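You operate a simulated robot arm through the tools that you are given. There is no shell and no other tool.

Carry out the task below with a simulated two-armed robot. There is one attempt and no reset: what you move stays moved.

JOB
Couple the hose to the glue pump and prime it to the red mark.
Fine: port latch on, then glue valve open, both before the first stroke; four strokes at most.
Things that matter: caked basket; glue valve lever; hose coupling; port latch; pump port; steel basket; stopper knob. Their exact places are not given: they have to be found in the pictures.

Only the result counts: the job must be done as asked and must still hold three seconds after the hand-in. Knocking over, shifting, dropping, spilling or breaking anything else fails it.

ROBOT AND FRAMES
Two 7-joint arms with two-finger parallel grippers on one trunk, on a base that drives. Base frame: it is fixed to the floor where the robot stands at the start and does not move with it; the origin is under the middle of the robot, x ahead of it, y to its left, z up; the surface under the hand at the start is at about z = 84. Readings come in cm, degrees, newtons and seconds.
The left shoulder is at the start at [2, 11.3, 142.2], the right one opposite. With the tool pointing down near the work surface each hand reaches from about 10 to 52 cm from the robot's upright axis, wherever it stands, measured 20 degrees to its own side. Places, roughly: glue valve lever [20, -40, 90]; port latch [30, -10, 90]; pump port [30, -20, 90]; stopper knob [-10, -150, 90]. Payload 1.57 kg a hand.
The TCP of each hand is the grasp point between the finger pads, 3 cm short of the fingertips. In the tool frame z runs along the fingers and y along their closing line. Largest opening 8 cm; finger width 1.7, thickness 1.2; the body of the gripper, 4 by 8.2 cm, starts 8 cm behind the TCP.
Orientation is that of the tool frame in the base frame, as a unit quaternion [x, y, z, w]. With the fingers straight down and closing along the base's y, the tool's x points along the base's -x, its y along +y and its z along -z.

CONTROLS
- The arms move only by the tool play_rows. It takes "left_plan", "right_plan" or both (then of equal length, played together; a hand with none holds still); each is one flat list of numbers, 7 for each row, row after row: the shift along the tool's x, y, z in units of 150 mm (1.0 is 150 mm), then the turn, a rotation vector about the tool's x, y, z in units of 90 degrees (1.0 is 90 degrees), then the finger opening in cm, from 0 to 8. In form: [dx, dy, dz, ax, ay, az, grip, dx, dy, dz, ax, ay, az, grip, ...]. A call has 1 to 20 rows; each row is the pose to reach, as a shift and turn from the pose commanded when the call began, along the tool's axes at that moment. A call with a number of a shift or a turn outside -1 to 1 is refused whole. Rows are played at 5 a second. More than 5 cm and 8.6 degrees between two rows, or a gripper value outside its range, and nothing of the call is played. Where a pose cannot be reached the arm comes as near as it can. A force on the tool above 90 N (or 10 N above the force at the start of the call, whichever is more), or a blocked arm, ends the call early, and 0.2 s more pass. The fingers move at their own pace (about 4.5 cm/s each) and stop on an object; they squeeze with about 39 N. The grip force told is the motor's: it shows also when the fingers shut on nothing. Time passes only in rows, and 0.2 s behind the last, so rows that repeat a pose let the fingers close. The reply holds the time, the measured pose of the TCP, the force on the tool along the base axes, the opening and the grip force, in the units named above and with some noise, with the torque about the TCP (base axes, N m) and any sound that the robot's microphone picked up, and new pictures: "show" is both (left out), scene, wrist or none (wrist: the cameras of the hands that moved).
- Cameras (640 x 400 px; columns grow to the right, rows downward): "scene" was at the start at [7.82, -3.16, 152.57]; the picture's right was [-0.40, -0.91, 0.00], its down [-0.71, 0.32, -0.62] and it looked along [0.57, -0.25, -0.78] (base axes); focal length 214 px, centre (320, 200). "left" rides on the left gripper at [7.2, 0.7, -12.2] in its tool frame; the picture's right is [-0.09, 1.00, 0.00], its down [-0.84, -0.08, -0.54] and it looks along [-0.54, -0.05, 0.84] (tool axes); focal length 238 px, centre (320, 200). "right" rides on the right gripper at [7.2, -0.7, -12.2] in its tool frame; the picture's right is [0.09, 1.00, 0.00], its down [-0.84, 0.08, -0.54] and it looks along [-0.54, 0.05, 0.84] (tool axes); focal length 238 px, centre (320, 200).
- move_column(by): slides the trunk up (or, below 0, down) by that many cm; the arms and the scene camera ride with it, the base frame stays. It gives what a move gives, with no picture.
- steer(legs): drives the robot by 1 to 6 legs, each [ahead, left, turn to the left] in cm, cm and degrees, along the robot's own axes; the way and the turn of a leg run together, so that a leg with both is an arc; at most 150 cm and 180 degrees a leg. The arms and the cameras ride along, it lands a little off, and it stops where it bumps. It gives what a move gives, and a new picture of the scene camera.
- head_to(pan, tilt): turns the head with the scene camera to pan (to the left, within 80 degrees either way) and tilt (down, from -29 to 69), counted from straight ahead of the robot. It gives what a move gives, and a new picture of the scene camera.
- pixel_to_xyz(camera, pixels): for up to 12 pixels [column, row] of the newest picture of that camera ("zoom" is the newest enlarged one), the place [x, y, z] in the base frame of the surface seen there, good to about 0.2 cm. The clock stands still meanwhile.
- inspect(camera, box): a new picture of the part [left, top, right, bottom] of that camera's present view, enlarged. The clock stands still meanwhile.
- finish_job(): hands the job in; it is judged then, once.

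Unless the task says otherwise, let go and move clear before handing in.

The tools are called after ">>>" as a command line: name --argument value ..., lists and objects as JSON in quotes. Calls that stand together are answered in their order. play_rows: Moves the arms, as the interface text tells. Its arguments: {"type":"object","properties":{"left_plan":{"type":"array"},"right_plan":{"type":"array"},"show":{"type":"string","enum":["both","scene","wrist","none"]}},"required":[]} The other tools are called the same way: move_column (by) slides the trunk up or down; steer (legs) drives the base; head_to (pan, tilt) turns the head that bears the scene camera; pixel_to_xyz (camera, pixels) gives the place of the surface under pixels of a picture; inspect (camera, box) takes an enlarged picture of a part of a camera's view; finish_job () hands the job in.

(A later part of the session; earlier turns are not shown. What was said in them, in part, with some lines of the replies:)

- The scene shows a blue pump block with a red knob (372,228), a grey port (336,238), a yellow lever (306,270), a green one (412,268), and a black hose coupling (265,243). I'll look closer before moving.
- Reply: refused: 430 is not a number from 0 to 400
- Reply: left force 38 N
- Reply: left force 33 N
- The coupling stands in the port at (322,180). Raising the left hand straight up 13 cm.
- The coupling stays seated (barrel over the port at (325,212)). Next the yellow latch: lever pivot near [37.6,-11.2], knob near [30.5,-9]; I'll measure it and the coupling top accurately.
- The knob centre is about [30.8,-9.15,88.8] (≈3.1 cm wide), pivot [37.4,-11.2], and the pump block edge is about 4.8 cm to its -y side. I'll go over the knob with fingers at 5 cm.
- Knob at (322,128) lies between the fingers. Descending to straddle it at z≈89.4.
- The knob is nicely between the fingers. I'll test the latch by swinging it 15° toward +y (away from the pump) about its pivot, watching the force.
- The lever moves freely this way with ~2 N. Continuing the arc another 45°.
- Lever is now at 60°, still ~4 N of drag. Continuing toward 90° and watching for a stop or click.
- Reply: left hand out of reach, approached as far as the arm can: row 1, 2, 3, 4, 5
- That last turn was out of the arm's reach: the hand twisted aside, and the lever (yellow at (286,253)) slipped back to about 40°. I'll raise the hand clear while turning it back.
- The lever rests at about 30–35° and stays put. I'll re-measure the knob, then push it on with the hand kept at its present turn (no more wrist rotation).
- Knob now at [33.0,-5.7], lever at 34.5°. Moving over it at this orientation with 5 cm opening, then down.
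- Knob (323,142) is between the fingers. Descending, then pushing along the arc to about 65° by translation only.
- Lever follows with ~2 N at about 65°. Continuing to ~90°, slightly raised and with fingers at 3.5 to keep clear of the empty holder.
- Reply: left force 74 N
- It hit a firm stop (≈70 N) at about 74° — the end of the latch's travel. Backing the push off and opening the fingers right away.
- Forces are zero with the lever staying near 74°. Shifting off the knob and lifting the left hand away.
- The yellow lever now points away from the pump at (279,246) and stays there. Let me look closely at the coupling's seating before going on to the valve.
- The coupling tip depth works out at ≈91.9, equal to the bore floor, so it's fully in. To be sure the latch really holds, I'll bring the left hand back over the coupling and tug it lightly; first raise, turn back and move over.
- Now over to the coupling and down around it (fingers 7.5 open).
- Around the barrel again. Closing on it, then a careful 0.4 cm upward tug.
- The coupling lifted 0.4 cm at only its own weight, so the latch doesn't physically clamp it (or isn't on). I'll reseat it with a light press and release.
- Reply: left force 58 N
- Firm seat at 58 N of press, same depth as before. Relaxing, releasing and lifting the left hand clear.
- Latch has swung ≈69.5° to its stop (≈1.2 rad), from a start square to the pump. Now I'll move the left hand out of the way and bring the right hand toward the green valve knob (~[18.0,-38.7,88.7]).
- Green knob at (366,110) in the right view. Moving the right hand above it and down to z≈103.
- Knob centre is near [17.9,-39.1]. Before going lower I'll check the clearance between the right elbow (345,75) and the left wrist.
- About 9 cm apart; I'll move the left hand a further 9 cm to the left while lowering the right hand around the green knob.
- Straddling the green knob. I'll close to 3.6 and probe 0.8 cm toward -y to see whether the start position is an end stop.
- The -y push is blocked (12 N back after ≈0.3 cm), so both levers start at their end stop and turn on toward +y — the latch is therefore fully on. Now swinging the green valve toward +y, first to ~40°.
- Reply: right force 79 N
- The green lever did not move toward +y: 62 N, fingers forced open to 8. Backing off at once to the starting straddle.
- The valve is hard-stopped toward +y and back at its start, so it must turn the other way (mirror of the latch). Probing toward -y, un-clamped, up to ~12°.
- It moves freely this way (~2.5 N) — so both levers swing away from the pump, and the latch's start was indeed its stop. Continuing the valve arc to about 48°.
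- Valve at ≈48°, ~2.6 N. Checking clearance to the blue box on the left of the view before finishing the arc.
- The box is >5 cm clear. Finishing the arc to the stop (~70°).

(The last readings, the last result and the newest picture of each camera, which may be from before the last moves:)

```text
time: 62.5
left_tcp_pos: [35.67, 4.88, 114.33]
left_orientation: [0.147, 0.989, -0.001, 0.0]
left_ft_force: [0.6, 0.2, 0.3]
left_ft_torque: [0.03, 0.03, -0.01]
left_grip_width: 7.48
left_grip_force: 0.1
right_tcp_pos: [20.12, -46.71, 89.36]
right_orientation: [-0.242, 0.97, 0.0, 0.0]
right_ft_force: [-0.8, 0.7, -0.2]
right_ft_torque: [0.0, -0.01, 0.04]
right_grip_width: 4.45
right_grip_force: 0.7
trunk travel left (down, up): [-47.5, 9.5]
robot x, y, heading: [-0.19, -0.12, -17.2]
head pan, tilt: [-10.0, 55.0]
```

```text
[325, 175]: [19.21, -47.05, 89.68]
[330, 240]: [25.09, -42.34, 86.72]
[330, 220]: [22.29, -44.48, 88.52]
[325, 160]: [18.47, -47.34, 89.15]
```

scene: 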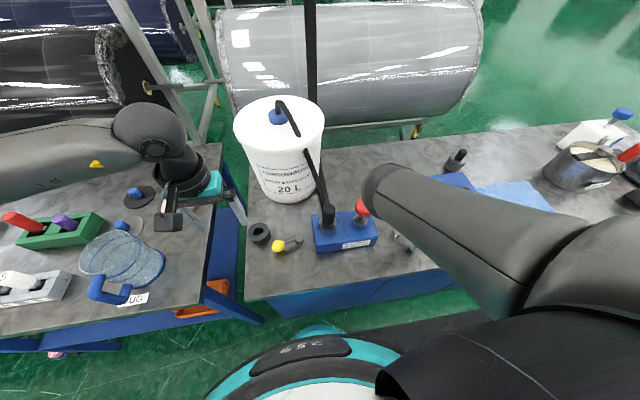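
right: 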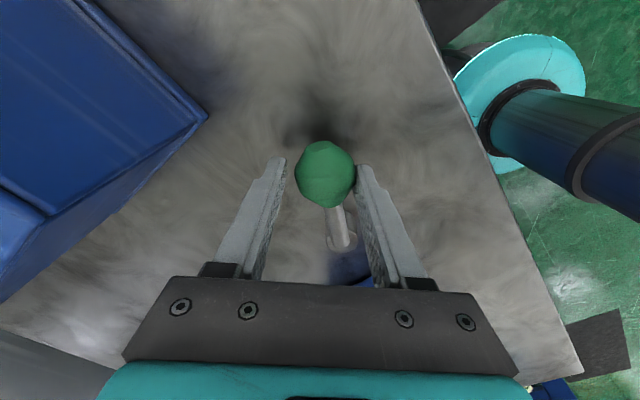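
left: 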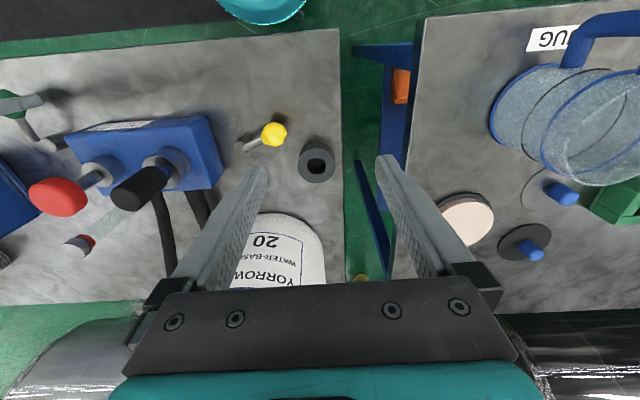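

No stop felt yet (<1 N). Pushing on in small steps until resistance rises.

>>> play_rows --right_plan '[-0.0095, -0.0247, 0, 0, 0, 0, 4.3, -0.021, -0.048, 0, 0, 0, 0, 4.3, -0.021, -0.048, 0, 0, 0, 0, 4.3]' --show "wrist"

>>> inspect --camera "scene" --box '[310, 190, 450, 275]'

```text
time: 63.3
left_tcp_pos: [35.6, 4.73, 114.15]
left_orientation: [0.147, 0.989, 0.0, 0.001]
left_ft_force: [-0.4, 0.0, 0.2]
left_ft_torque: [0.0, -0.02, 0.02]
left_grip_width: 7.51
left_grip_force: 0.0
right_tcp_pos: [20.79, -47.13, 89.46]
right_orientation: [-0.241, 0.97, 0.0, 0.0]
right_ft_force: [-2.6, 1.4, -0.8]
right_ft_torque: [0.01, 0.06, 0.06]
right_grip_width: 4.47
right_grip_force: 0.7
trunk travel left (down, up): [-47.5, 9.5]
robot x, y, heading: [0.29, -0.08, -17.1]
head pan, tilt: [-10.0, 55.0]
```

right: 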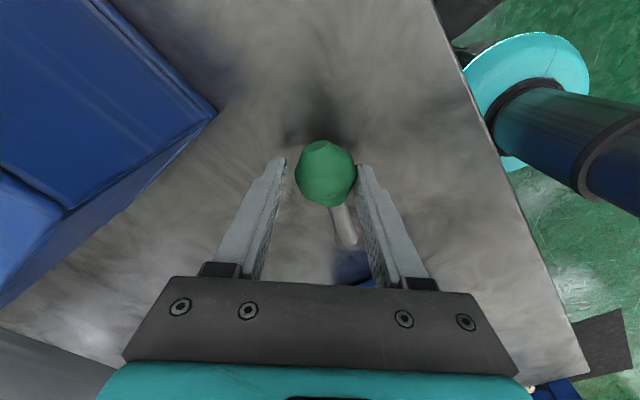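

```text
4.57 times, centred on (380, 232) of scene
```

zoom: 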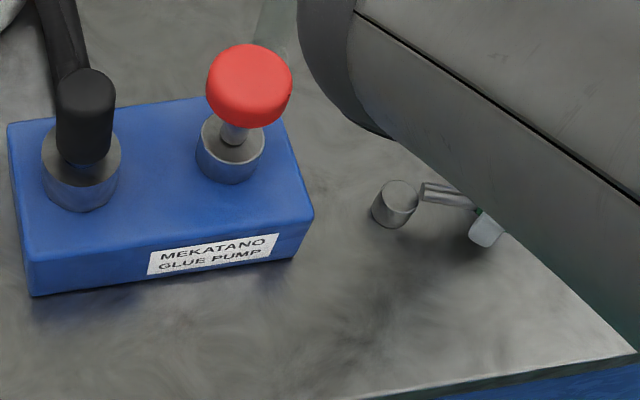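

Still free at about 73°. A few more small steps.

>>> play_rows --right_plan '[-0.0135, -0.023, 0, 0, 0, 0, 4.3, -0.029, -0.046, 0, 0, 0, 0, 4.3, -0.029, -0.046, 0, 0, 0, 0, 4.3]' --show "wrist"

```text
time: 64.1
left_tcp_pos: [35.58, 4.77, 114.17]
left_orientation: [0.146, 0.989, 0.0, 0.001]
left_ft_force: [0.7, -0.5, -0.7]
left_ft_torque: [0.01, 0.0, -0.01]
left_grip_width: 7.49
left_grip_force: 0.0
right_tcp_pos: [21.14, -47.6, 89.39]
right_orientation: [-0.241, 0.971, 0.001, -0.001]
right_ft_force: [-12.4, 5.9, -3.3]
right_ft_torque: [0.04, 0.18, 0.13]
right_grip_width: 5.3
right_grip_force: 6.2
trunk travel left (down, up): [-47.5, 9.5]
robot x, y, heading: [-0.25, 0.06, -16.8]
head pan, tilt: [-10.0, 55.0]
```

right: 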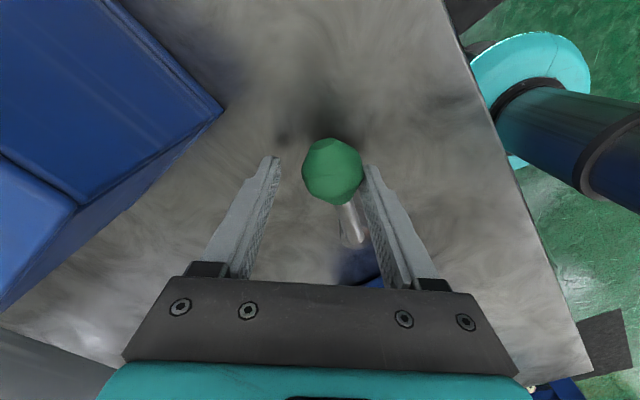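

Resistance rose to 14 N and the fingers are being spread: the valve is at its end stop. Backing off and lifting the right hand clear.

>>> play_rows --right_plan '[0.01, 0.035, 0, 0, 0, 0, 5, 0.01, 0.02, 0, 0, 0, 0, 5.5, 0.01, 0.02, -0.2, 0, 0, 0, 5.5, 0.01, 0.02, -0.45, 0, 0, 0, 5.5, 0.01, 0.02, -0.7, 0, 0, 0, 5.5, 0.01, 0.02, -0.95, 0, 0, 0, 5.5, 0.01, 0.02, -0.95, 0, 0, 0, 5.5]' --show "both"

>>> inspect --camera "right" --box '[220, 60, 460, 260]'

```text
time: 65.7
left_tcp_pos: [35.75, 4.69, 114.23]
left_orientation: [0.147, 0.989, 0.0, -0.001]
left_ft_force: [0.0, 0.5, -0.6]
left_ft_torque: [-0.01, -0.02, 0.03]
left_grip_width: 7.52
left_grip_force: 0.0
right_tcp_pos: [21.21, -47.51, 103.57]
right_orientation: [-0.242, 0.97, 0.0, -0.001]
right_ft_force: [-0.2, 1.0, -0.6]
right_ft_torque: [-0.03, 0.04, 0.01]
right_grip_width: 5.49
right_grip_force: 0.0
trunk travel left (down, up): [-47.5, 9.5]
robot x, y, heading: [0.07, 0.12, -16.9]
head pan, tilt: [-10.0, 55.0]
```

scene: 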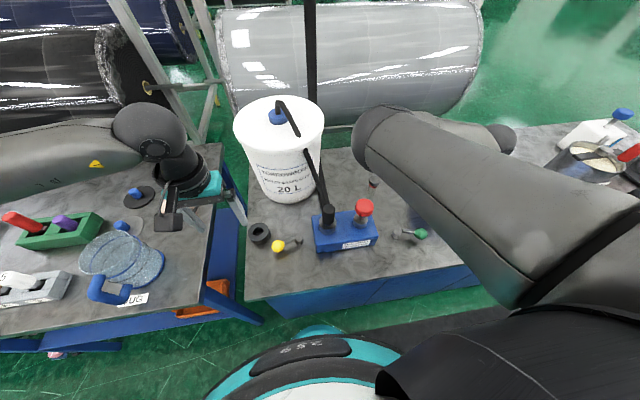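
right: 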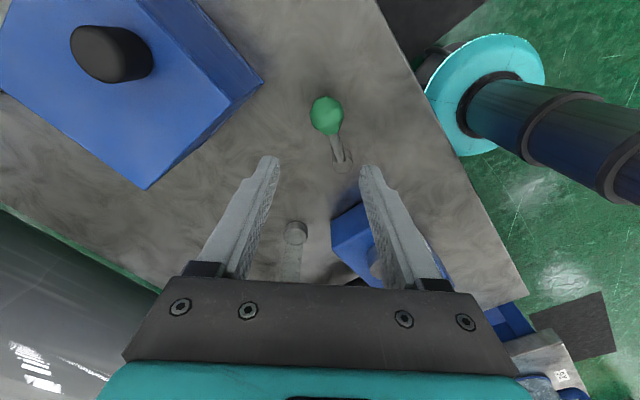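

```text
2.00 times, centred on (340, 160) of right
```

zoom: 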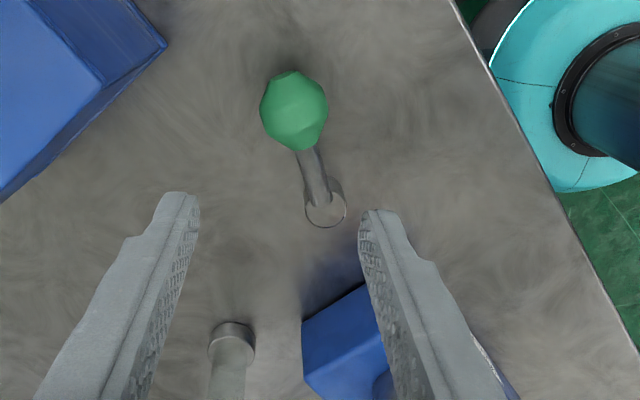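

The green lever is at its end (421,234) pointing away from the pump, mirroring the yellow one. Now bringing the right hand, raised and turned back, toward the red plunger.

>>> play_rows --right_plan '[0, 0, -0.2, 0, 0, 0.0625, 7, -0.05, 0.03, -0.4, 0, 0, 0.125, 7, -0.15, 0.1, -0.6, 0, 0, 0.1875, 7, -0.25, 0.17, -0.75, 0, 0, 0.25, 7, -0.35, 0.24, -0.75, 0, 0, 0.3125, 7, -0.45, 0.31, -0.75, 0, 0, 0.375, 7, -0.55, 0.38, -0.75, 0, 0, 0.4375, 7, -0.65, 0.45, -0.75, 0, 0, 0.5, 7, -0.75, 0.5, -0.75, 0, 0, 0.5, 7, -0.75, 0.5, -0.75, 0, 0, 0.5, 7]' --show "both"

```text
time: 67.9
left_tcp_pos: [35.6, 4.71, 114.14]
left_orientation: [0.147, 0.989, 0.001, 0.0]
left_ft_force: [0.4, 0.5, -0.1]
left_ft_torque: [0.0, 0.06, 0.02]
left_grip_width: 7.52
left_grip_force: 0.1
right_tcp_pos: [27.7, -35.5, 115.02]
right_orientation: [0.149, 0.989, 0.0, 0.0]
right_ft_force: [-0.8, -0.1, 1.2]
right_ft_torque: [0.03, -0.01, -0.01]
right_grip_width: 7.0
right_grip_force: 0.1
trunk travel left (down, up): [-47.5, 9.5]
robot x, y, heading: [0.3, -0.05, -17.0]
head pan, tilt: [-10.0, 55.0]
```

scene: 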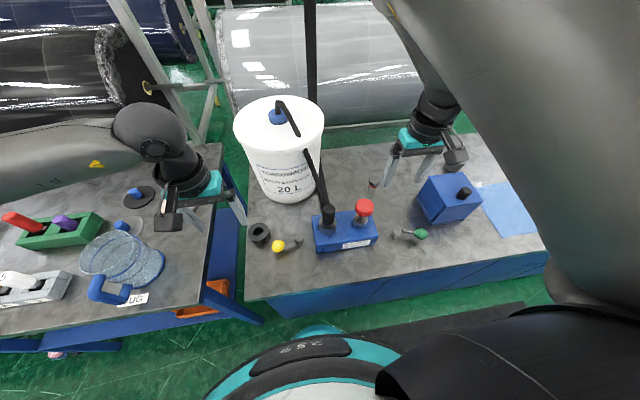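
right: 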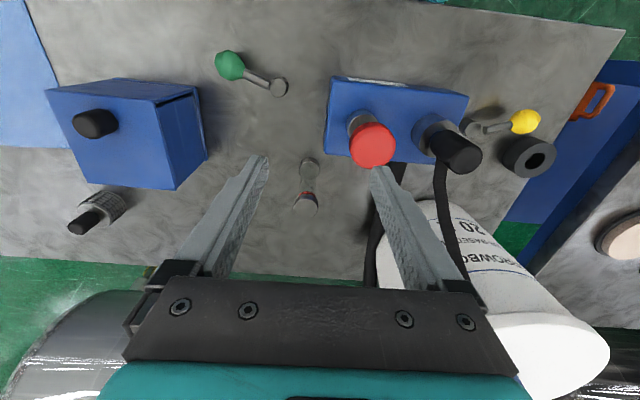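

Nice view: both levers swung outward, red knob at (371,145). I'll measure the plunger and levers.

>>> pixel_to_xyz --camera "right" --pixels '[[371, 145], [352, 145], [391, 145], [371, 128], [371, 163], [360, 118], [230, 66], [278, 87], [526, 122], [474, 127], [305, 200], [308, 165]]'

>>> inspect --camera "right" --box '[270, 60, 430, 230]'

>>> inspect --camera "scene" --box '[350, 165, 400, 215]'

```text
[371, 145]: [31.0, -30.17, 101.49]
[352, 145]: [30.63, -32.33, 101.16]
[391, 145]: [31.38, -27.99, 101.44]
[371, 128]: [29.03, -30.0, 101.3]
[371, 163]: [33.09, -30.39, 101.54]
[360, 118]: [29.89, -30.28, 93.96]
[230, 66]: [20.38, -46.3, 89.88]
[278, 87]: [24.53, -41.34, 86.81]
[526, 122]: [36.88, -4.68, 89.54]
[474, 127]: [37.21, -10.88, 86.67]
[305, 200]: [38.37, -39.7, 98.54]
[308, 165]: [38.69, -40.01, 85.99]
```

```text
2.35 times, centred on (350, 145) of right
```

zoom: 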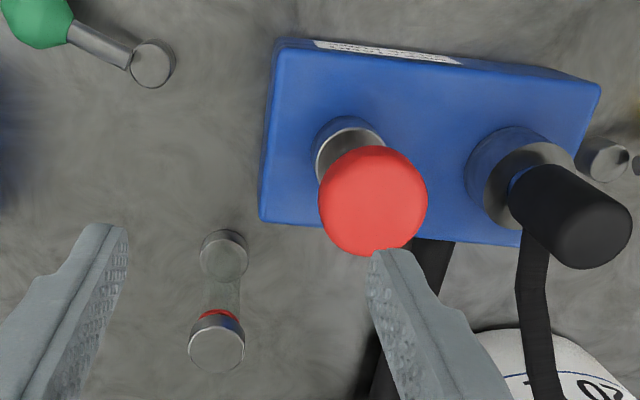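

```text
8.00 times, centred on (375, 190) of scene
```

zoom: 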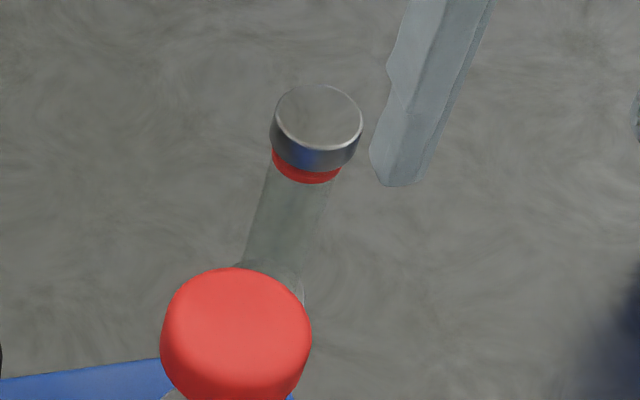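

The plunger knob is centred at [31.05,-30.15], ~4.4 cm wide, top 101.5; the glass shows empty with the red ring near its top. Moving over the knob and down around it.

>>> play_rows --right_plan '[-0.05, 0.2, 0, 0, 0, 0, 7, -0.107, 0.406, 0, 0, 0, 0, 7, -0.107, 0.406, 0, 0, 0, 0, 7, -0.107, 0.406, 0.25, 0, 0, 0, 7, -0.107, 0.406, 0.5, 0, 0, 0, 7, -0.107, 0.406, 0.65, 0, 0, 0, 7, -0.107, 0.406, 0.65, 0, 0, 0, 7]' --show "both"

>>> pixel_to_xyz --camera "right" --pixels '[[320, 135], [300, 135], [340, 135], [320, 110], [320, 160]]'

```text
time: 69.5
left_tcp_pos: [35.68, 4.72, 114.19]
left_orientation: [0.147, 0.989, 0.0, -0.001]
left_ft_force: [-0.8, 0.2, 0.3]
left_ft_torque: [0.0, 0.02, 0.02]
left_grip_width: 7.49
left_grip_force: 0.0
right_tcp_pos: [31.34, -32.06, 104.67]
right_orientation: [0.149, 0.989, 0.0, 0.001]
right_ft_force: [0.5, 0.5, 0.4]
right_ft_torque: [0.02, -0.01, -0.01]
right_grip_width: 6.98
right_grip_force: 0.0
right hand out of reach, approached as far as the arm can: row 1, 2, 3, 4, 5, 6, 7
trunk travel left (down, up): [-47.5, 9.5]
robot x, y, heading: [0.19, 0.04, -16.9]
head pan, tilt: [-10.0, 55.0]
```

scene: 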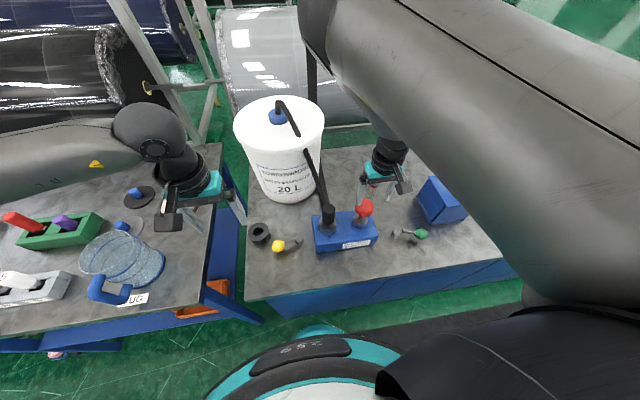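
right: 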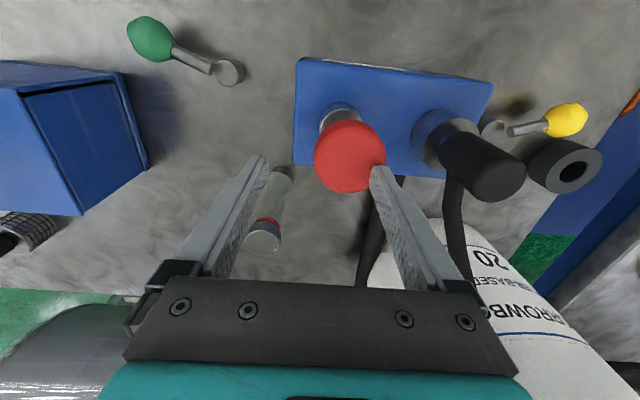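

```text
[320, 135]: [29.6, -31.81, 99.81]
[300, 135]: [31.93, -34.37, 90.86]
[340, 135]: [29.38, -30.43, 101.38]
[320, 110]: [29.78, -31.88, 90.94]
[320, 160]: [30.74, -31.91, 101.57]
```

The right arm can't quite reach there in this posture (stopped at [31.3,-32.1]), with a fingertip just over the knob's edge. I'll raise first and try a different hand yaw.

>>> play_rows --right_plan '[0, 0, -0.25, 0, 0, 0, 7, 0, 0, -0.4, 0, 0, -0.09, 7, 0, 0, -0.4, 0, 0, -0.18, 7, 0, 0, -0.4, 0, 0, -0.27, 7, 0, 0, -0.4, 0, 0, -0.36, 7, 0, 0, -0.4, 0, 0, -0.45, 7, 0, 0, -0.4, 0, 0, -0.45, 7]' --show "both"

```text
time: 71.1
left_tcp_pos: [35.59, 4.75, 114.23]
left_orientation: [0.147, 0.989, 0.0, -0.001]
left_ft_force: [-0.1, 0.5, -0.2]
left_ft_torque: [0.03, -0.02, 0.0]
left_grip_width: 7.52
left_grip_force: 0.0
right_tcp_pos: [31.28, -33.05, 110.7]
right_orientation: [-0.203, 0.979, 0.001, -0.001]
right_ft_force: [0.0, 0.3, 0.5]
right_ft_torque: [0.01, 0.01, 0.0]
right_grip_width: 7.0
right_grip_force: 0.2
right hand out of reach, approached as far as the arm can: row 1, 2, 3, 4, 5, 6, 7
trunk travel left (down, up): [-47.5, 9.5]
robot x, y, heading: [-0.59, -0.12, -16.7]
head pan, tilt: [-10.0, 55.0]
```

scene: 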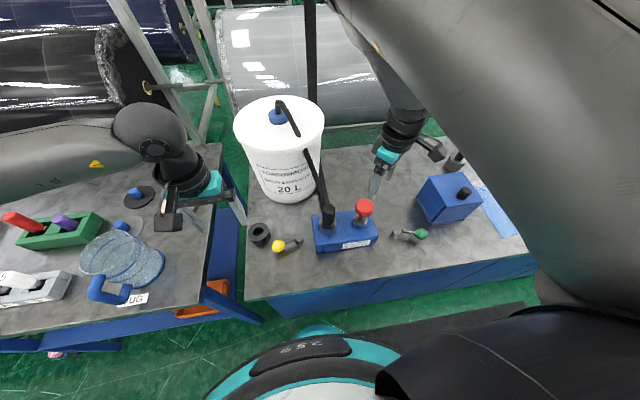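
right: 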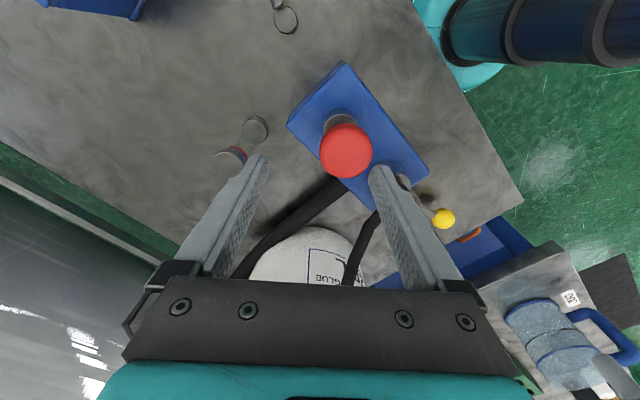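

Still out of reach: the arm has folded into an awkward posture. I'll take the right hand back to a pose like its initial one, so the elbow comes back to a natural place.

>>> play_rows --right_plan '[0.117, -0.094, -0.125, 0, 0, 0.056, 7, 0.234, -0.188, -0.25, 0, 0, 0.112, 7, 0.351, -0.283, -0.375, 0, 0, 0.169, 7, 0.468, -0.377, -0.5, 0, 0, 0.225, 7, 0.585, -0.471, -0.625, 0, 0, 0.281, 7, 0.702, -0.565, -0.75, 0, 0, 0.337, 7, 0.819, -0.66, -0.875, 0, 0, 0.394, 7, 0.936, -0.754, -1.0, 0, 0, 0.45, 7, 0.936, -0.754, -1.0, 0, 0, 0.45, 7]' --show "scene"

```text
time: 73.1
left_tcp_pos: [35.68, 4.71, 114.23]
left_orientation: [0.147, 0.989, 0.001, 0.0]
left_ft_force: [0.5, -0.3, -0.1]
left_ft_torque: [0.0, 0.03, 0.02]
left_grip_width: 7.52
left_grip_force: 0.0
right_tcp_pos: [22.97, -49.11, 125.78]
right_orientation: [0.148, 0.989, -0.001, 0.0]
right_ft_force: [0.6, 0.2, 0.0]
right_ft_torque: [-0.03, 0.0, 0.01]
right_grip_width: 6.97
right_grip_force: 0.1
trunk travel left (down, up): [-47.5, 9.5]
robot x, y, heading: [-0.1, -0.18, -17.3]
head pan, tilt: [-10.0, 55.0]
```

scene: 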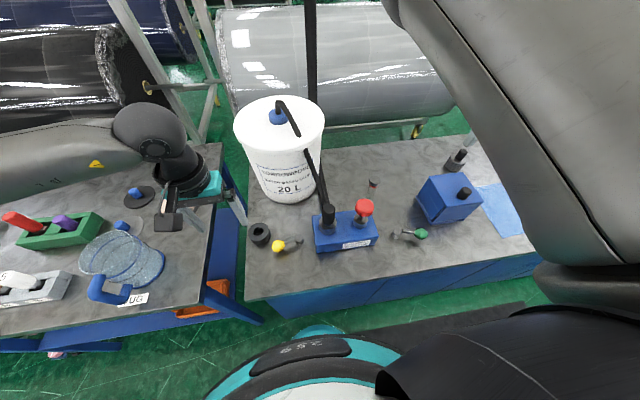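

The posture limits inward reach of the right hand to about y' −21.5 in the robot's frame, so turning the robot back left by 12° will bring the plunger into its comfortable zone. Both hands are high and clear, so I'll turn.

>>> steer --legs '[[0, 0, 12]]'

```text
time: 74.3
left_tcp_pos: [33.84, 12.17, 114.05]
left_orientation: [0.042, 0.999, 0.0, 0.0]
left_ft_force: [-0.1, -0.2, 1.2]
left_ft_torque: [0.01, -0.03, 0.04]
left_grip_width: 7.5
left_grip_force: 0.0
right_tcp_pos: [32.69, -43.22, 125.74]
right_orientation: [0.043, 0.999, 0.0, 0.0]
right_ft_force: [-0.7, -0.1, -0.1]
right_ft_torque: [-0.04, -0.01, 0.03]
right_grip_width: 7.02
right_grip_force: 0.0
trunk travel left (down, up): [-47.5, 9.5]
robot x, y, heading: [-0.23, 0.07, -4.8]
head pan, tilt: [-10.0, 55.0]
```

scene: 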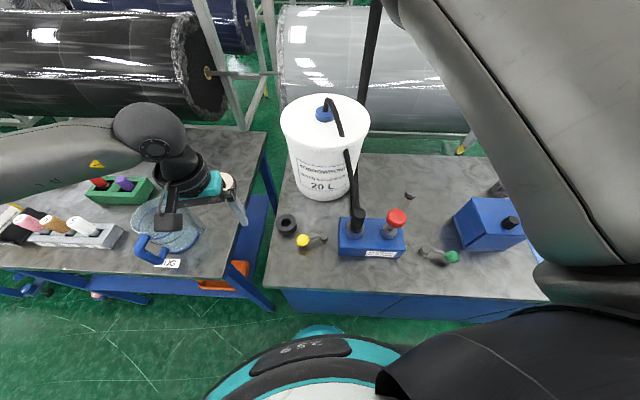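

Now moving the right hand over the plunger at z≈112.

>>> play_rows --right_plan '[0.03, 0.143, 0.15, 0, 0, 0, 7, 0.06, 0.286, 0.3, 0, 0, 0, 7, 0.09, 0.43, 0.45, 0, 0, 0, 7, 0.12, 0.572, 0.6, 0, 0, 0, 7, 0.15, 0.715, 0.75, 0, 0, 0, 7, 0.184, 0.858, 0.9, 0, 0, 0, 7, 0.184, 0.858, 0.9, 0, 0, 0, 7]' --show "both"

```text
time: 75.9
left_tcp_pos: [33.92, 12.08, 114.12]
left_orientation: [0.042, 0.999, -0.001, 0.0]
left_ft_force: [1.3, 0.5, 1.0]
left_ft_torque: [0.0, -0.03, -0.02]
left_grip_width: 7.53
left_grip_force: 0.0
right_tcp_pos: [30.95, -30.16, 112.06]
right_orientation: [0.044, 0.999, 0.0, 0.0]
right_ft_force: [-0.4, 0.3, 0.0]
right_ft_torque: [0.0, 0.01, -0.02]
right_grip_width: 7.0
right_grip_force: 0.1
trunk travel left (down, up): [-47.5, 9.5]
robot x, y, heading: [0.23, -0.09, -5.0]
head pan, tilt: [-10.0, 55.0]
```

scene: 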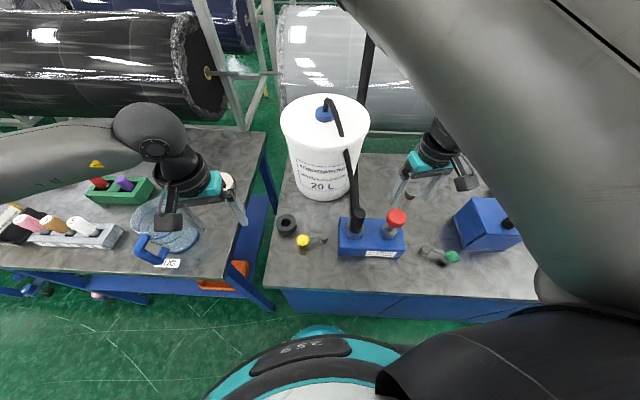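
right: 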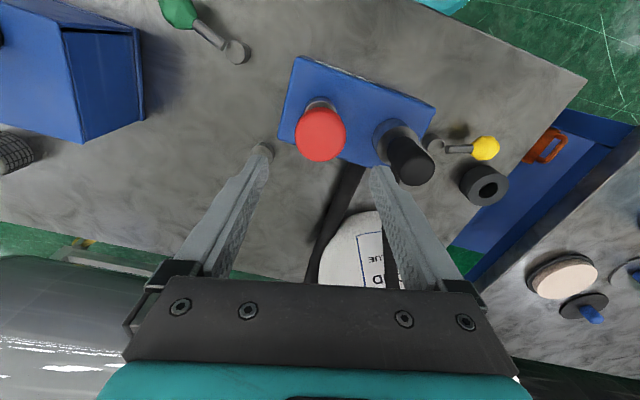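

Now it reaches: knob centred at (321,133). I'll verify its centre, then descend around it.

>>> pixel_to_xyz --camera "right" --pixels '[[321, 133], [297, 135], [346, 135], [321, 112], [321, 158], [430, 170], [262, 150]]'

>>> inspect --camera "right" --box '[220, 60, 460, 240]'

```text
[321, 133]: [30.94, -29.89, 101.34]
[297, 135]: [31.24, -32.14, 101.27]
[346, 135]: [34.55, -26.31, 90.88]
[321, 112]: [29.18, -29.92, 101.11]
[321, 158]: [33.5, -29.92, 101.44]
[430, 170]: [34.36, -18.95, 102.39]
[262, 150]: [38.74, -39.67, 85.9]
```

```text
2.22 times, centred on (340, 150) of right
```

zoom: 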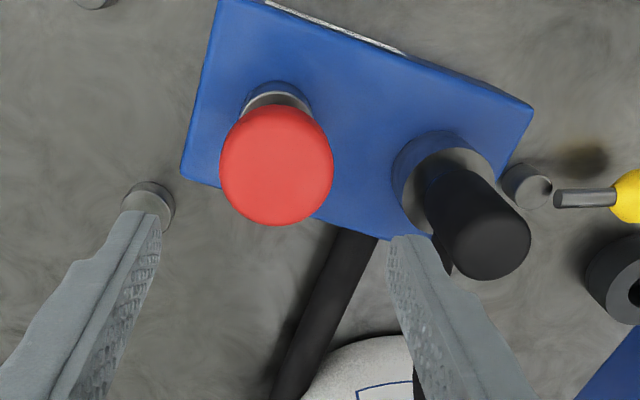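

Knob centre [31.1,-29.95]. I'll press from above with closed fingertips: close the fingers and come down to just above the knob.

>>> play_rows --right_plan '[-0.007, 0.012, 0, 0, 0, 0, 4, -0.007, 0.012, 0, 0, 0, 0, 1, -0.007, 0.012, 0, 0, 0, 0, 0, -0.007, 0.012, 0.15, 0, 0, 0, 0, -0.007, 0.012, 0.3, 0, 0, 0, 0, -0.007, 0.012, 0.45, 0, 0, 0, 0, -0.007, 0.012, 0.45, 0, 0, 0, 0]' --show "both"

>>> inspect --camera "scene" --box '[340, 170, 460, 270]'

```text
time: 77.5
left_tcp_pos: [33.85, 12.08, 114.3]
left_orientation: [0.041, 0.999, 0.001, 0.0]
left_ft_force: [0.1, 0.1, 0.4]
left_ft_torque: [0.02, 0.0, 0.03]
left_grip_width: 7.48
left_grip_force: 0.0
right_tcp_pos: [31.19, -30.13, 105.35]
right_orientation: [0.044, 0.999, -0.001, 0.0]
right_ft_force: [-0.2, 0.4, -0.3]
right_ft_torque: [-0.01, 0.0, 0.02]
right_grip_width: 0.0
right_grip_force: 21.6
trunk travel left (down, up): [-47.5, 9.5]
robot x, y, heading: [0.08, -0.16, -4.9]
head pan, tilt: [-10.0, 55.0]
```

scene: 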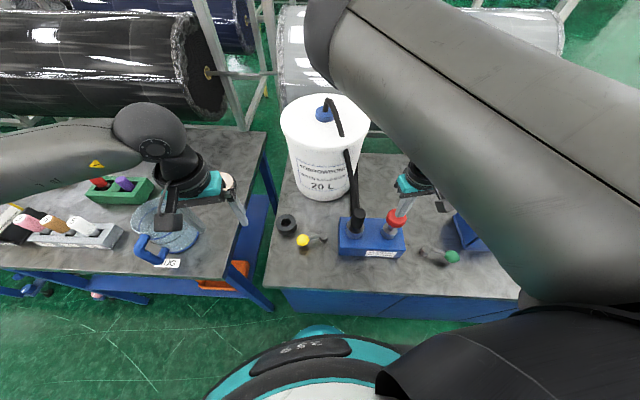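
right: 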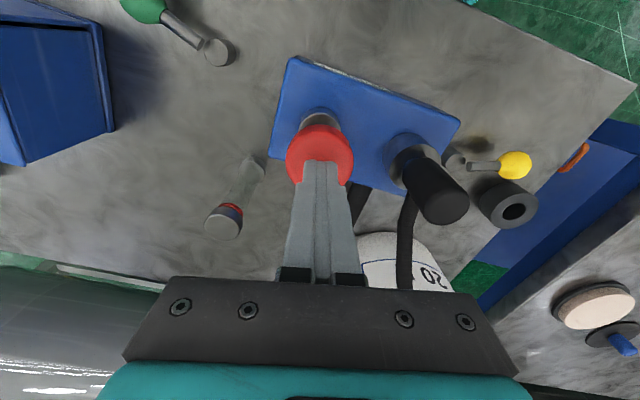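

```text
4.00 times, centred on (400, 220) of scene
```

zoom: 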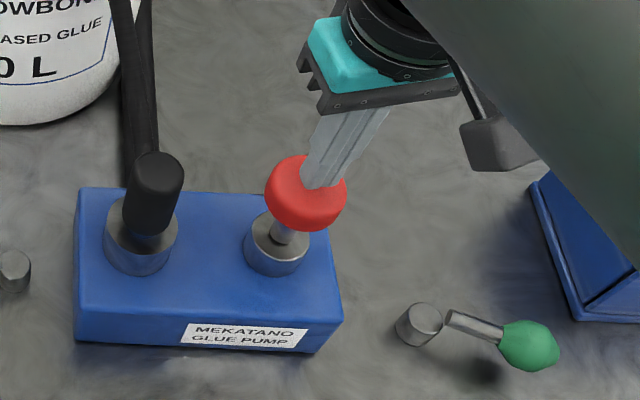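

Fingertips sit just above the knob, and the sight glass is visible at (235,200) in the right view. First stroke: pressing down in steps.

>>> play_rows --right_plan '[0, 0, 0.05, 0, 0, 0, 0, 0, 0, 0.1, 0, 0, 0, 0, 0, 0, 0.15, 0, 0, 0, 0, 0, 0, 0.2, 0, 0, 0, 0, 0, 0, 0.25, 0, 0, 0, 0, 0, 0, 0.28, 0, 0, 0, 0]' --show "wrist"

>>> inspect --camera "scene" --box '[340, 170, 460, 270]'

```text
time: 78.9
left_tcp_pos: [33.78, 12.0, 114.25]
left_orientation: [0.042, 0.999, 0.0, 0.001]
left_ft_force: [-0.3, -0.5, -0.5]
left_ft_torque: [0.01, 0.0, 0.0]
left_grip_width: 7.5
left_grip_force: 0.0
right_tcp_pos: [31.07, -30.08, 101.32]
right_orientation: [0.044, 0.999, -0.001, 0.0]
right_ft_force: [-1.6, -2.4, 7.7]
right_ft_torque: [-0.08, 0.05, 0.02]
right_grip_width: 0.0
right_grip_force: 21.3
trunk travel left (down, up): [-47.5, 9.5]
robot x, y, heading: [-0.06, -0.08, -4.9]
head pan, tilt: [-10.0, 55.0]
```

right: 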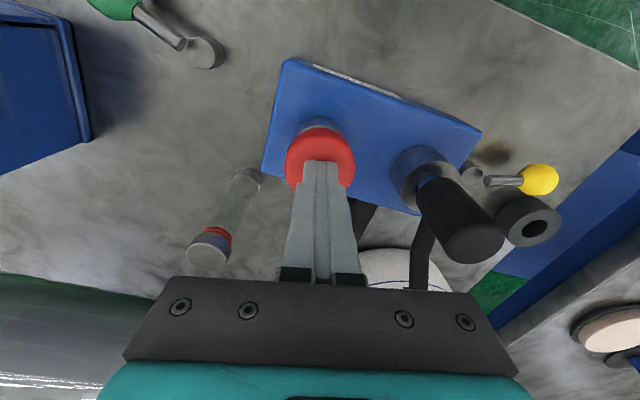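

```text
4.00 times, centred on (400, 220) of scene
```

zoom: 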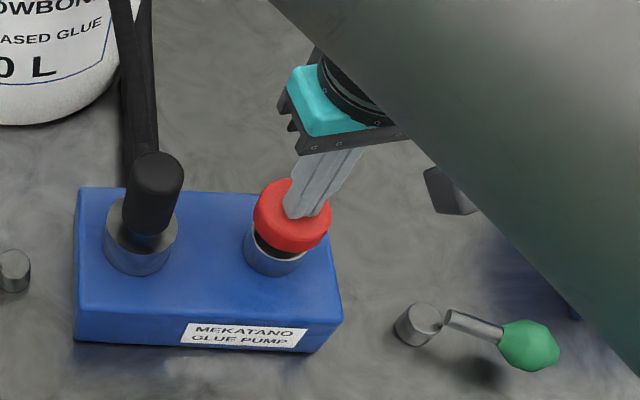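

Plunger's down ~3.2 cm at 7.7 N, not yet bottomed. Pressing the rest to its stop and checking the glass.

>>> inspect --camera "right" --box '[170, 150, 290, 290]'

>>> play_rows --right_plan '[0, 0, 0.02, 0, 0, 0, 0, 0, 0, 0.04, 0, 0, 0, 0, 0, 0, 0.06, 0, 0, 0, 0, 0, 0, 0.06, 0, 0, 0, 0]' --show "wrist"

>>> inspect --camera "right" --box '[170, 150, 290, 290]'

```text
2.86 times, centred on (230, 220) of right
```

zoom: 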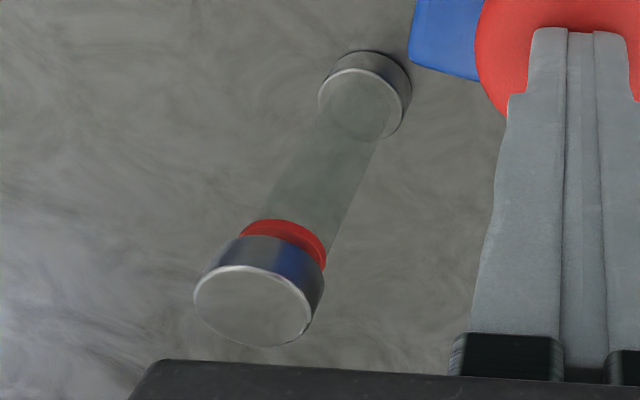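

```text
time: 79.9
left_tcp_pos: [33.85, 12.05, 114.23]
left_orientation: [0.041, 0.999, 0.0, 0.001]
left_ft_force: [0.2, 0.0, -0.5]
left_ft_torque: [-0.01, -0.01, 0.0]
left_grip_width: 7.5
left_grip_force: 0.0
right_tcp_pos: [31.25, -30.13, 100.49]
right_orientation: [0.043, 0.999, 0.0, 0.0]
right_ft_force: [-1.8, -2.6, 9.9]
right_ft_torque: [-0.08, 0.03, 0.03]
right_grip_width: 0.0
right_grip_force: 21.4
trunk travel left (down, up): [-47.5, 9.5]
robot x, y, heading: [0.2, 0.36, -5.0]
head pan, tilt: [-10.0, 55.0]
```

right: 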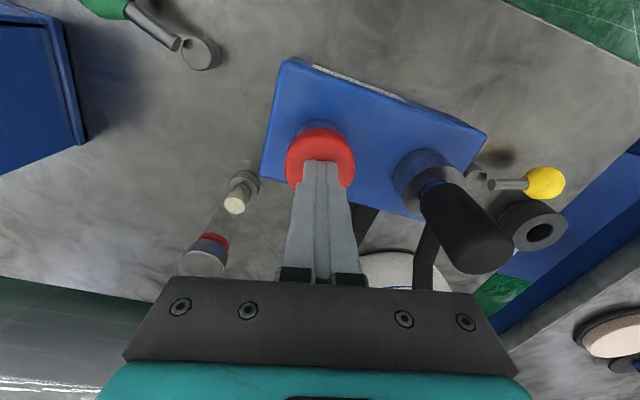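

```text
2.86 times, centred on (230, 220) of right
```

zoom: 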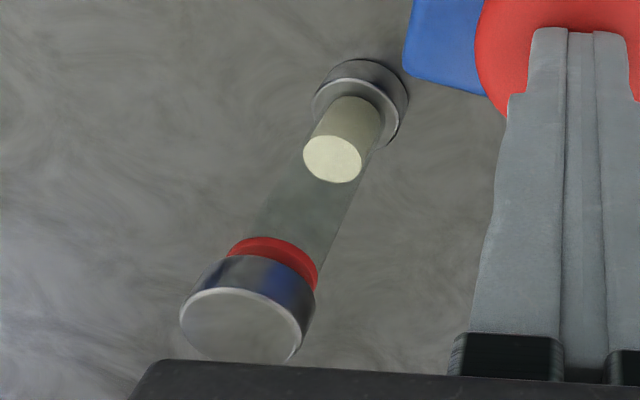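

The stroke registered: cream glue now fills about a third of the glass (zoom (333,160)). Measuring its level, then letting the plunger up.

>>> pixel_to_xyz --camera "right" --pixels '[[235, 205], [213, 240], [208, 262], [243, 178]]'

>>> play_rows --right_plan '[0, 0, -0.06, 0, 0, 0, 0, 0, 0, -0.12, 0, 0, 0, 0, 0, 0, -0.2, 0, 0, 0, 0, 0, 0, -0.28, 0, 0, 0, 0, 0, 0, -0.36, 0, 0, 0, 0, 0, 0, -0.42, 0, 0, 0, 0, 0, 0, -0.42, 0, 0, 0, 0]' --show "wrist"

>>> inspect --camera "scene" --box '[340, 170, 460, 270]'

```text
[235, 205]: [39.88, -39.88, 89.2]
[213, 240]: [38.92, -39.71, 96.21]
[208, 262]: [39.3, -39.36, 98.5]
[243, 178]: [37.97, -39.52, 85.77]
```

```text
time: 81.5
left_tcp_pos: [33.86, 11.93, 114.23]
left_orientation: [0.042, 0.999, 0.0, 0.0]
left_ft_force: [0.2, 0.2, 0.7]
left_ft_torque: [-0.01, -0.01, -0.05]
left_grip_width: 7.49
left_grip_force: 0.0
right_tcp_pos: [31.17, -29.9, 106.5]
right_orientation: [0.043, 0.999, 0.001, 0.0]
right_ft_force: [0.4, -0.3, -0.1]
right_ft_torque: [0.0, 0.02, 0.01]
right_grip_width: 0.0
right_grip_force: 21.7
trunk travel left (down, up): [-47.5, 9.5]
robot x, y, heading: [-0.1, -0.02, -5.1]
head pan, tilt: [-10.0, 55.0]
```

right: 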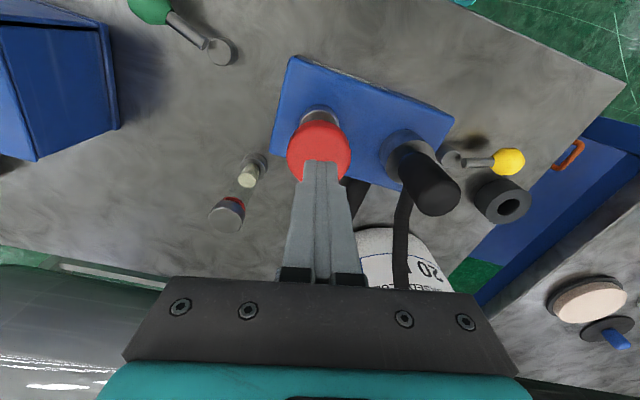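

```text
4.00 times, centred on (400, 220) of scene
```

zoom: 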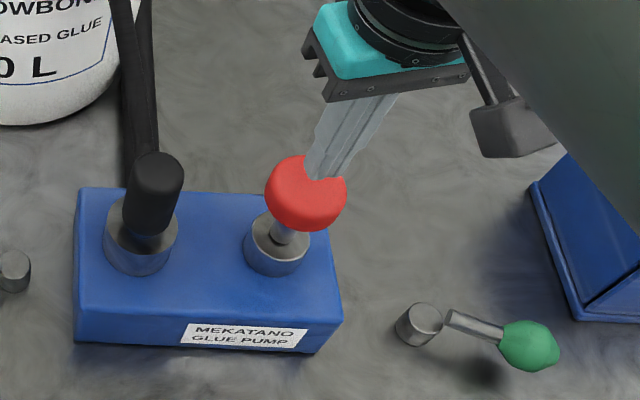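

The plunger springs back fully. Glue level 89.2, mark about 96. Second stroke, same depth, then up.

>>> play_rows --right_plan '[0, 0, 0.08, 0, 0, 0, 0, 0, 0, 0.15, 0, 0, 0, 0, 0, 0, 0.22, 0, 0, 0, 0, 0, 0, 0.29, 0, 0, 0, 0, 0, 0, 0.36, 0, 0, 0, 0, 0, 0, 0.42, 0, 0, 0, 0, 0, 0, 0.42, 0, 0, 0, 0]' --show "wrist"

>>> inspect --camera "right" --box '[170, 150, 290, 290]'

```text
time: 83.1
left_tcp_pos: [33.88, 12.09, 114.28]
left_orientation: [0.043, 0.999, -0.001, 0.001]
left_ft_force: [-0.1, -0.1, 0.5]
left_ft_torque: [-0.01, -0.01, -0.06]
left_grip_width: 7.51
left_grip_force: 0.2
right_tcp_pos: [31.17, -30.06, 100.41]
right_orientation: [0.043, 0.999, 0.001, 0.001]
right_ft_force: [0.3, 2.1, 9.3]
right_ft_torque: [0.06, -0.01, 0.08]
right_grip_width: 0.0
right_grip_force: 20.7
trunk travel left (down, up): [-47.5, 9.5]
robot x, y, heading: [0.24, 0.12, -4.8]
head pan, tilt: [-10.0, 55.0]
```

right: 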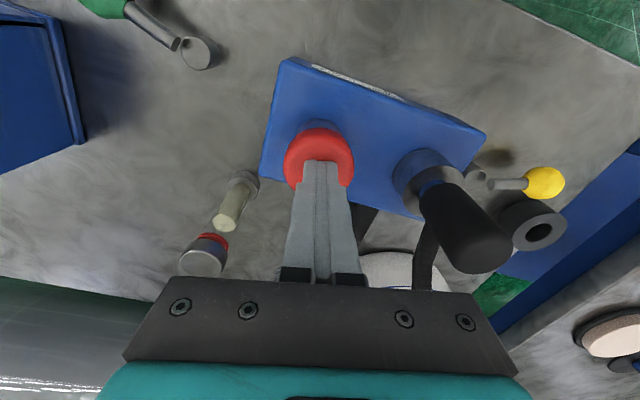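

```text
2.86 times, centred on (230, 220) of right
```

zoom: 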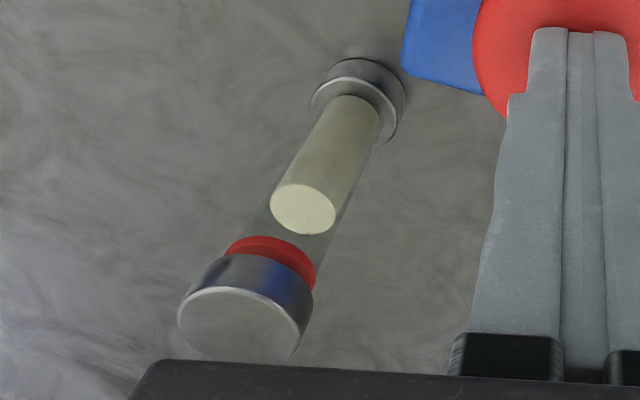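

Second stroke registered; the level is now about two thirds up. Lifting, then the third stroke.

>>> pixel_to_xyz --camera "right" --pixels '[[223, 222], [212, 240], [205, 262]]'

>>> play_rows --right_plan '[0, 0, -0.06, 0, 0, 0, 0, 0, 0, -0.12, 0, 0, 0, 0, 0, 0, -0.2, 0, 0, 0, 0, 0, 0, -0.28, 0, 0, 0, 0, 0, 0, -0.36, 0, 0, 0, 0, 0, 0, -0.42, 0, 0, 0, 0, 0, 0, -0.42, 0, 0, 0, 0]' --show "wrist"

>>> inspect --camera "right" --box '[180, 130, 300, 250]'

```text
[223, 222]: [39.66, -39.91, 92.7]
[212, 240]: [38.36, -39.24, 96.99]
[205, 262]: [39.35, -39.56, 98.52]
```

```text
time: 84.7
left_tcp_pos: [33.85, 12.05, 114.27]
left_orientation: [0.041, 0.999, 0.001, 0.0]
left_ft_force: [0.0, -0.1, -0.1]
left_ft_torque: [0.0, -0.01, 0.02]
left_grip_width: 7.5
left_grip_force: 0.1
right_tcp_pos: [31.12, -30.05, 106.56]
right_orientation: [0.043, 0.999, 0.0, 0.0]
right_ft_force: [0.5, -0.2, -0.1]
right_ft_torque: [-0.01, 0.04, 0.0]
right_grip_width: 0.0
right_grip_force: 21.1
trunk travel left (down, up): [-47.5, 9.5]
robot x, y, heading: [-0.34, 0.05, -5.0]
head pan, tilt: [-10.0, 55.0]
```

right: 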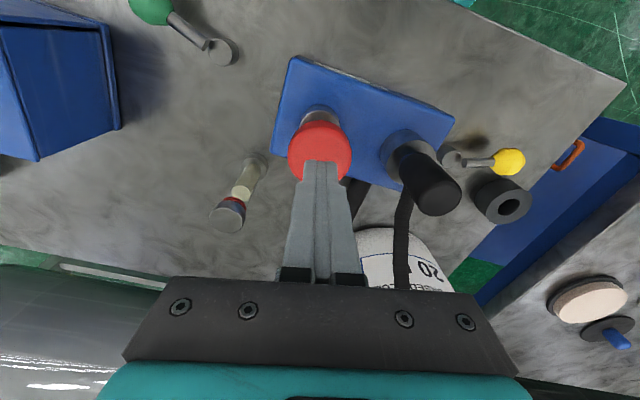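

```text
3.33 times, centred on (240, 190) of right
```

zoom: 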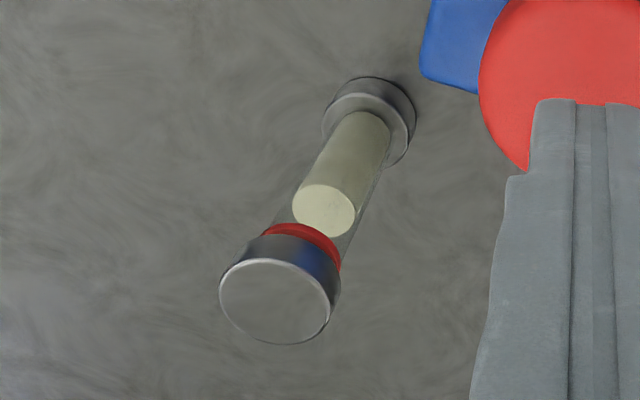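

Level 92.7, rising ≈3.5 a stroke, so a third stroke should bring it to ≈96.2, the red mark. Third stroke.

>>> play_rows --right_plan '[0, 0, 0.08, 0, 0, 0, 0, 0, 0, 0.15, 0, 0, 0, 0, 0, 0, 0.22, 0, 0, 0, 0, 0, 0, 0.29, 0, 0, 0, 0, 0, 0, 0.36, 0, 0, 0, 0, 0, 0, 0.42, 0, 0, 0, 0, 0, 0, 0.42, 0, 0, 0, 0]' --show "wrist"

>>> inspect --camera "right" --box '[170, 150, 290, 290]'

```text
time: 86.3
left_tcp_pos: [33.82, 12.02, 114.29]
left_orientation: [0.043, 0.999, 0.0, 0.001]
left_ft_force: [0.4, 0.5, 0.4]
left_ft_torque: [0.01, 0.02, -0.01]
left_grip_width: 7.5
left_grip_force: 0.0
right_tcp_pos: [31.24, -30.16, 100.47]
right_orientation: [0.044, 0.999, -0.001, 0.0]
right_ft_force: [0.5, -1.0, 9.9]
right_ft_torque: [-0.01, -0.01, 0.11]
right_grip_width: 0.0
right_grip_force: 20.8
trunk travel left (down, up): [-47.5, 9.5]
robot x, y, heading: [-0.06, 0.04, -4.7]
head pan, tilt: [-10.0, 55.0]
```

right: 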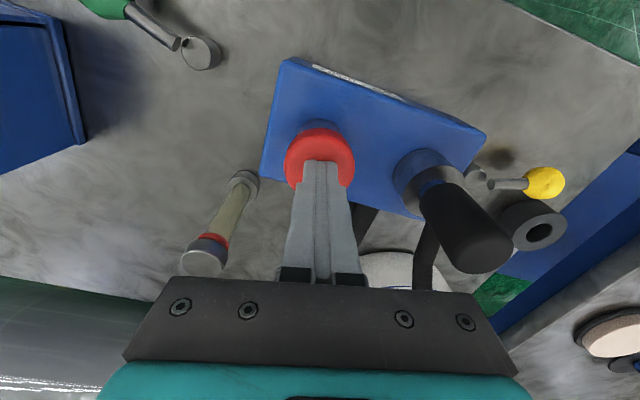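

```text
2.86 times, centred on (230, 220) of right
```

zoom: 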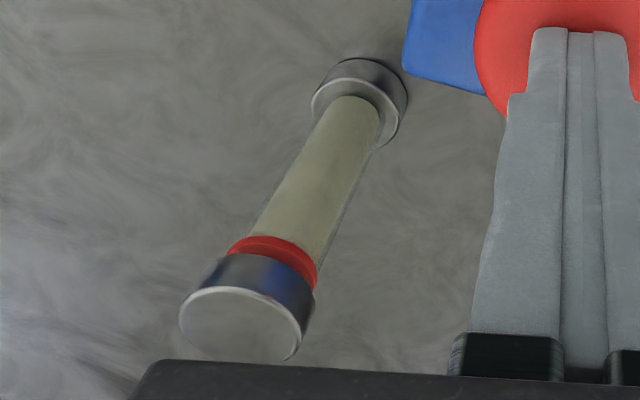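

The glue column now reaches the red ring (zoom (275,250)). Lifting the hand well clear for a good look.

>>> play_rows --right_plan '[0, 0, -0.06, 0, 0, 0, 0, 0, 0, -0.12, 0, 0, 0, 0, 0, 0, -0.2, 0, 0, 0, 0, 0, 0, -0.3, 0, 0, 0, 0, 0, 0, -0.45, 0, 0, 0, 0, 0, 0, -0.65, 0, 0, 0, 0, 0.05, -0.1, -0.85, 0, 0, 0, 0, 0.1, -0.3, -1.0, 0, 0, 0, 0, 0.1, -0.55, -1.0, 0, 0, 0, 0, 0.1, -0.8, -1.0, 0, 0, 0, 0, 0.1, -1.0, -1.0, 0, 0, 0, 0, 0.1, -1.0, -1.0, 0, 0, 0, 0]' --show "both"

>>> inspect --camera "scene" --box '[270, 170, 470, 270]'

>>> inspect --camera "scene" --box '[385, 175, 435, 215]'

```text
time: 88.9
left_tcp_pos: [33.98, 12.12, 114.09]
left_orientation: [0.042, 0.999, -0.001, 0.0]
left_ft_force: [-1.2, 0.7, -0.6]
left_ft_torque: [-0.02, 0.02, 0.01]
left_grip_width: 7.51
left_grip_force: 0.1
right_tcp_pos: [28.36, -44.9, 115.37]
right_orientation: [0.043, 0.999, 0.0, -0.001]
right_ft_force: [-0.1, -0.5, -0.5]
right_ft_torque: [-0.01, 0.0, 0.01]
right_grip_width: 0.01
right_grip_force: 21.3
trunk travel left (down, up): [-47.5, 9.5]
robot x, y, heading: [-0.04, 0.12, -4.8]
head pan, tilt: [-10.0, 55.0]
```

scene: 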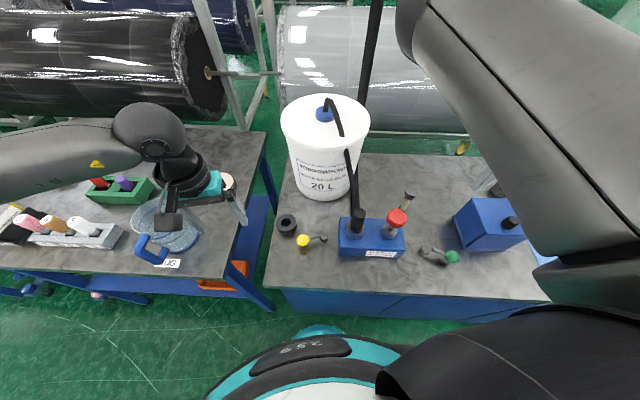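
right: 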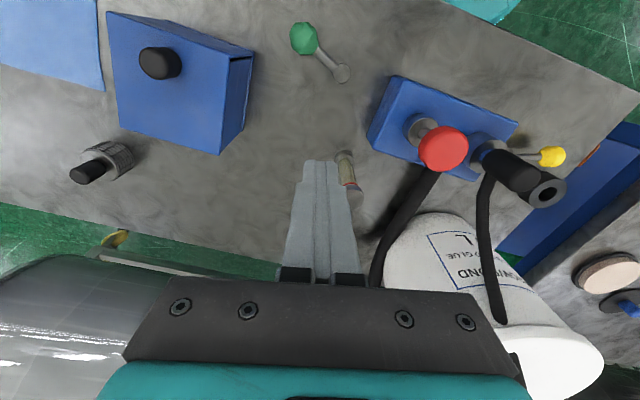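

```text
3.20 times, centred on (370, 220) of scene
```

zoom: 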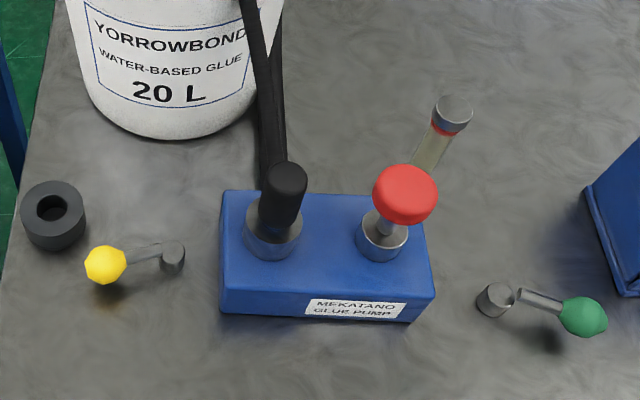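

```text
10.00 times, centred on (410, 195) of scene
```

zoom: 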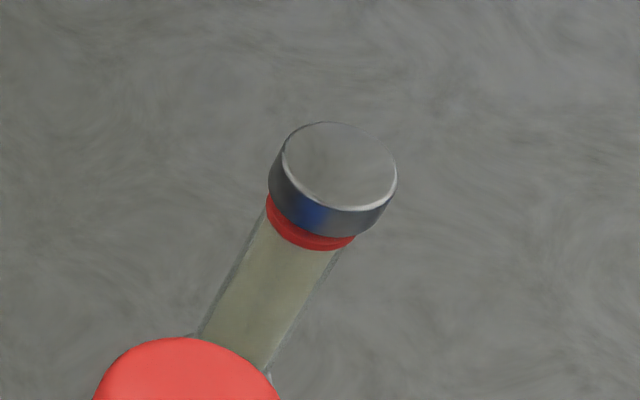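

Everything stands as it should: coupling in, levers out, plunger up, glue up to the red ring. I'll measure the ring edges to confirm the level reaches the mark.

>>> pixel_to_xyz --camera "zoom" --pixels '[[300, 243], [300, 232], [285, 240], [320, 250], [295, 260], [280, 300], [300, 215], [340, 170]]'

>>> inspect --camera "left" --box '[0, 0, 320, 200]'

```text
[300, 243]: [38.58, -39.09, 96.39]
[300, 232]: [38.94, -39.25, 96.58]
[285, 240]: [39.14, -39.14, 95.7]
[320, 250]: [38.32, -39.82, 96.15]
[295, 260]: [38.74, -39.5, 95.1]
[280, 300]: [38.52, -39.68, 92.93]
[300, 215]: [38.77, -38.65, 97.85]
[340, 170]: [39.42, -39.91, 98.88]
```

```text
2.00 times, centred on (160, 100) of left
```

zoom: 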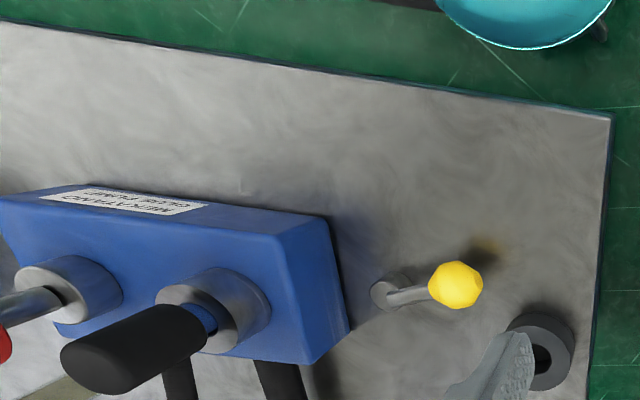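

The ring spans roughly z 95.8–97 and the glue column (89.2 → 92.7 → ≈96.2) now reaches into it after three strokes. The coupling is seated, latch and valve are at their stops, and both hands are clear, so I'm handing in.

>>> finish_job

```text
The job is handed in.
```

I coupled the hose to the pump and primed it to the red mark in three strokes, one under the limit. The job is handed in, but no verdict came back.

- **Coupling:** It sits on the floor of the port bore, firm under about 58 N of press.
- **Latch:** The yellow lever is at its end stop, about 70° from where it started. A light tug still lifted the coupling 0.4 cm, so the latch does not visibly clamp it. I reseated the coupling afterwards.
- **Valve:** The green lever is also at its end stop, opened after the latch and before the first stroke. I first pushed it the wrong way against its stop, at about 62 N. It did not move, and I backed off.
- **Glue level:** It read 89.2 cm, then 92.7 cm, after the first two strokes. The third should have put it at about 96.2 cm, inside the red ring at roughly 95.8–97 cm. The ring hides the surface, so that last figure is an estimate; the pictures show the glass filled up to the ring.

I saw nothing else moved or spilled. Both hands are clear of the pump and the levers.
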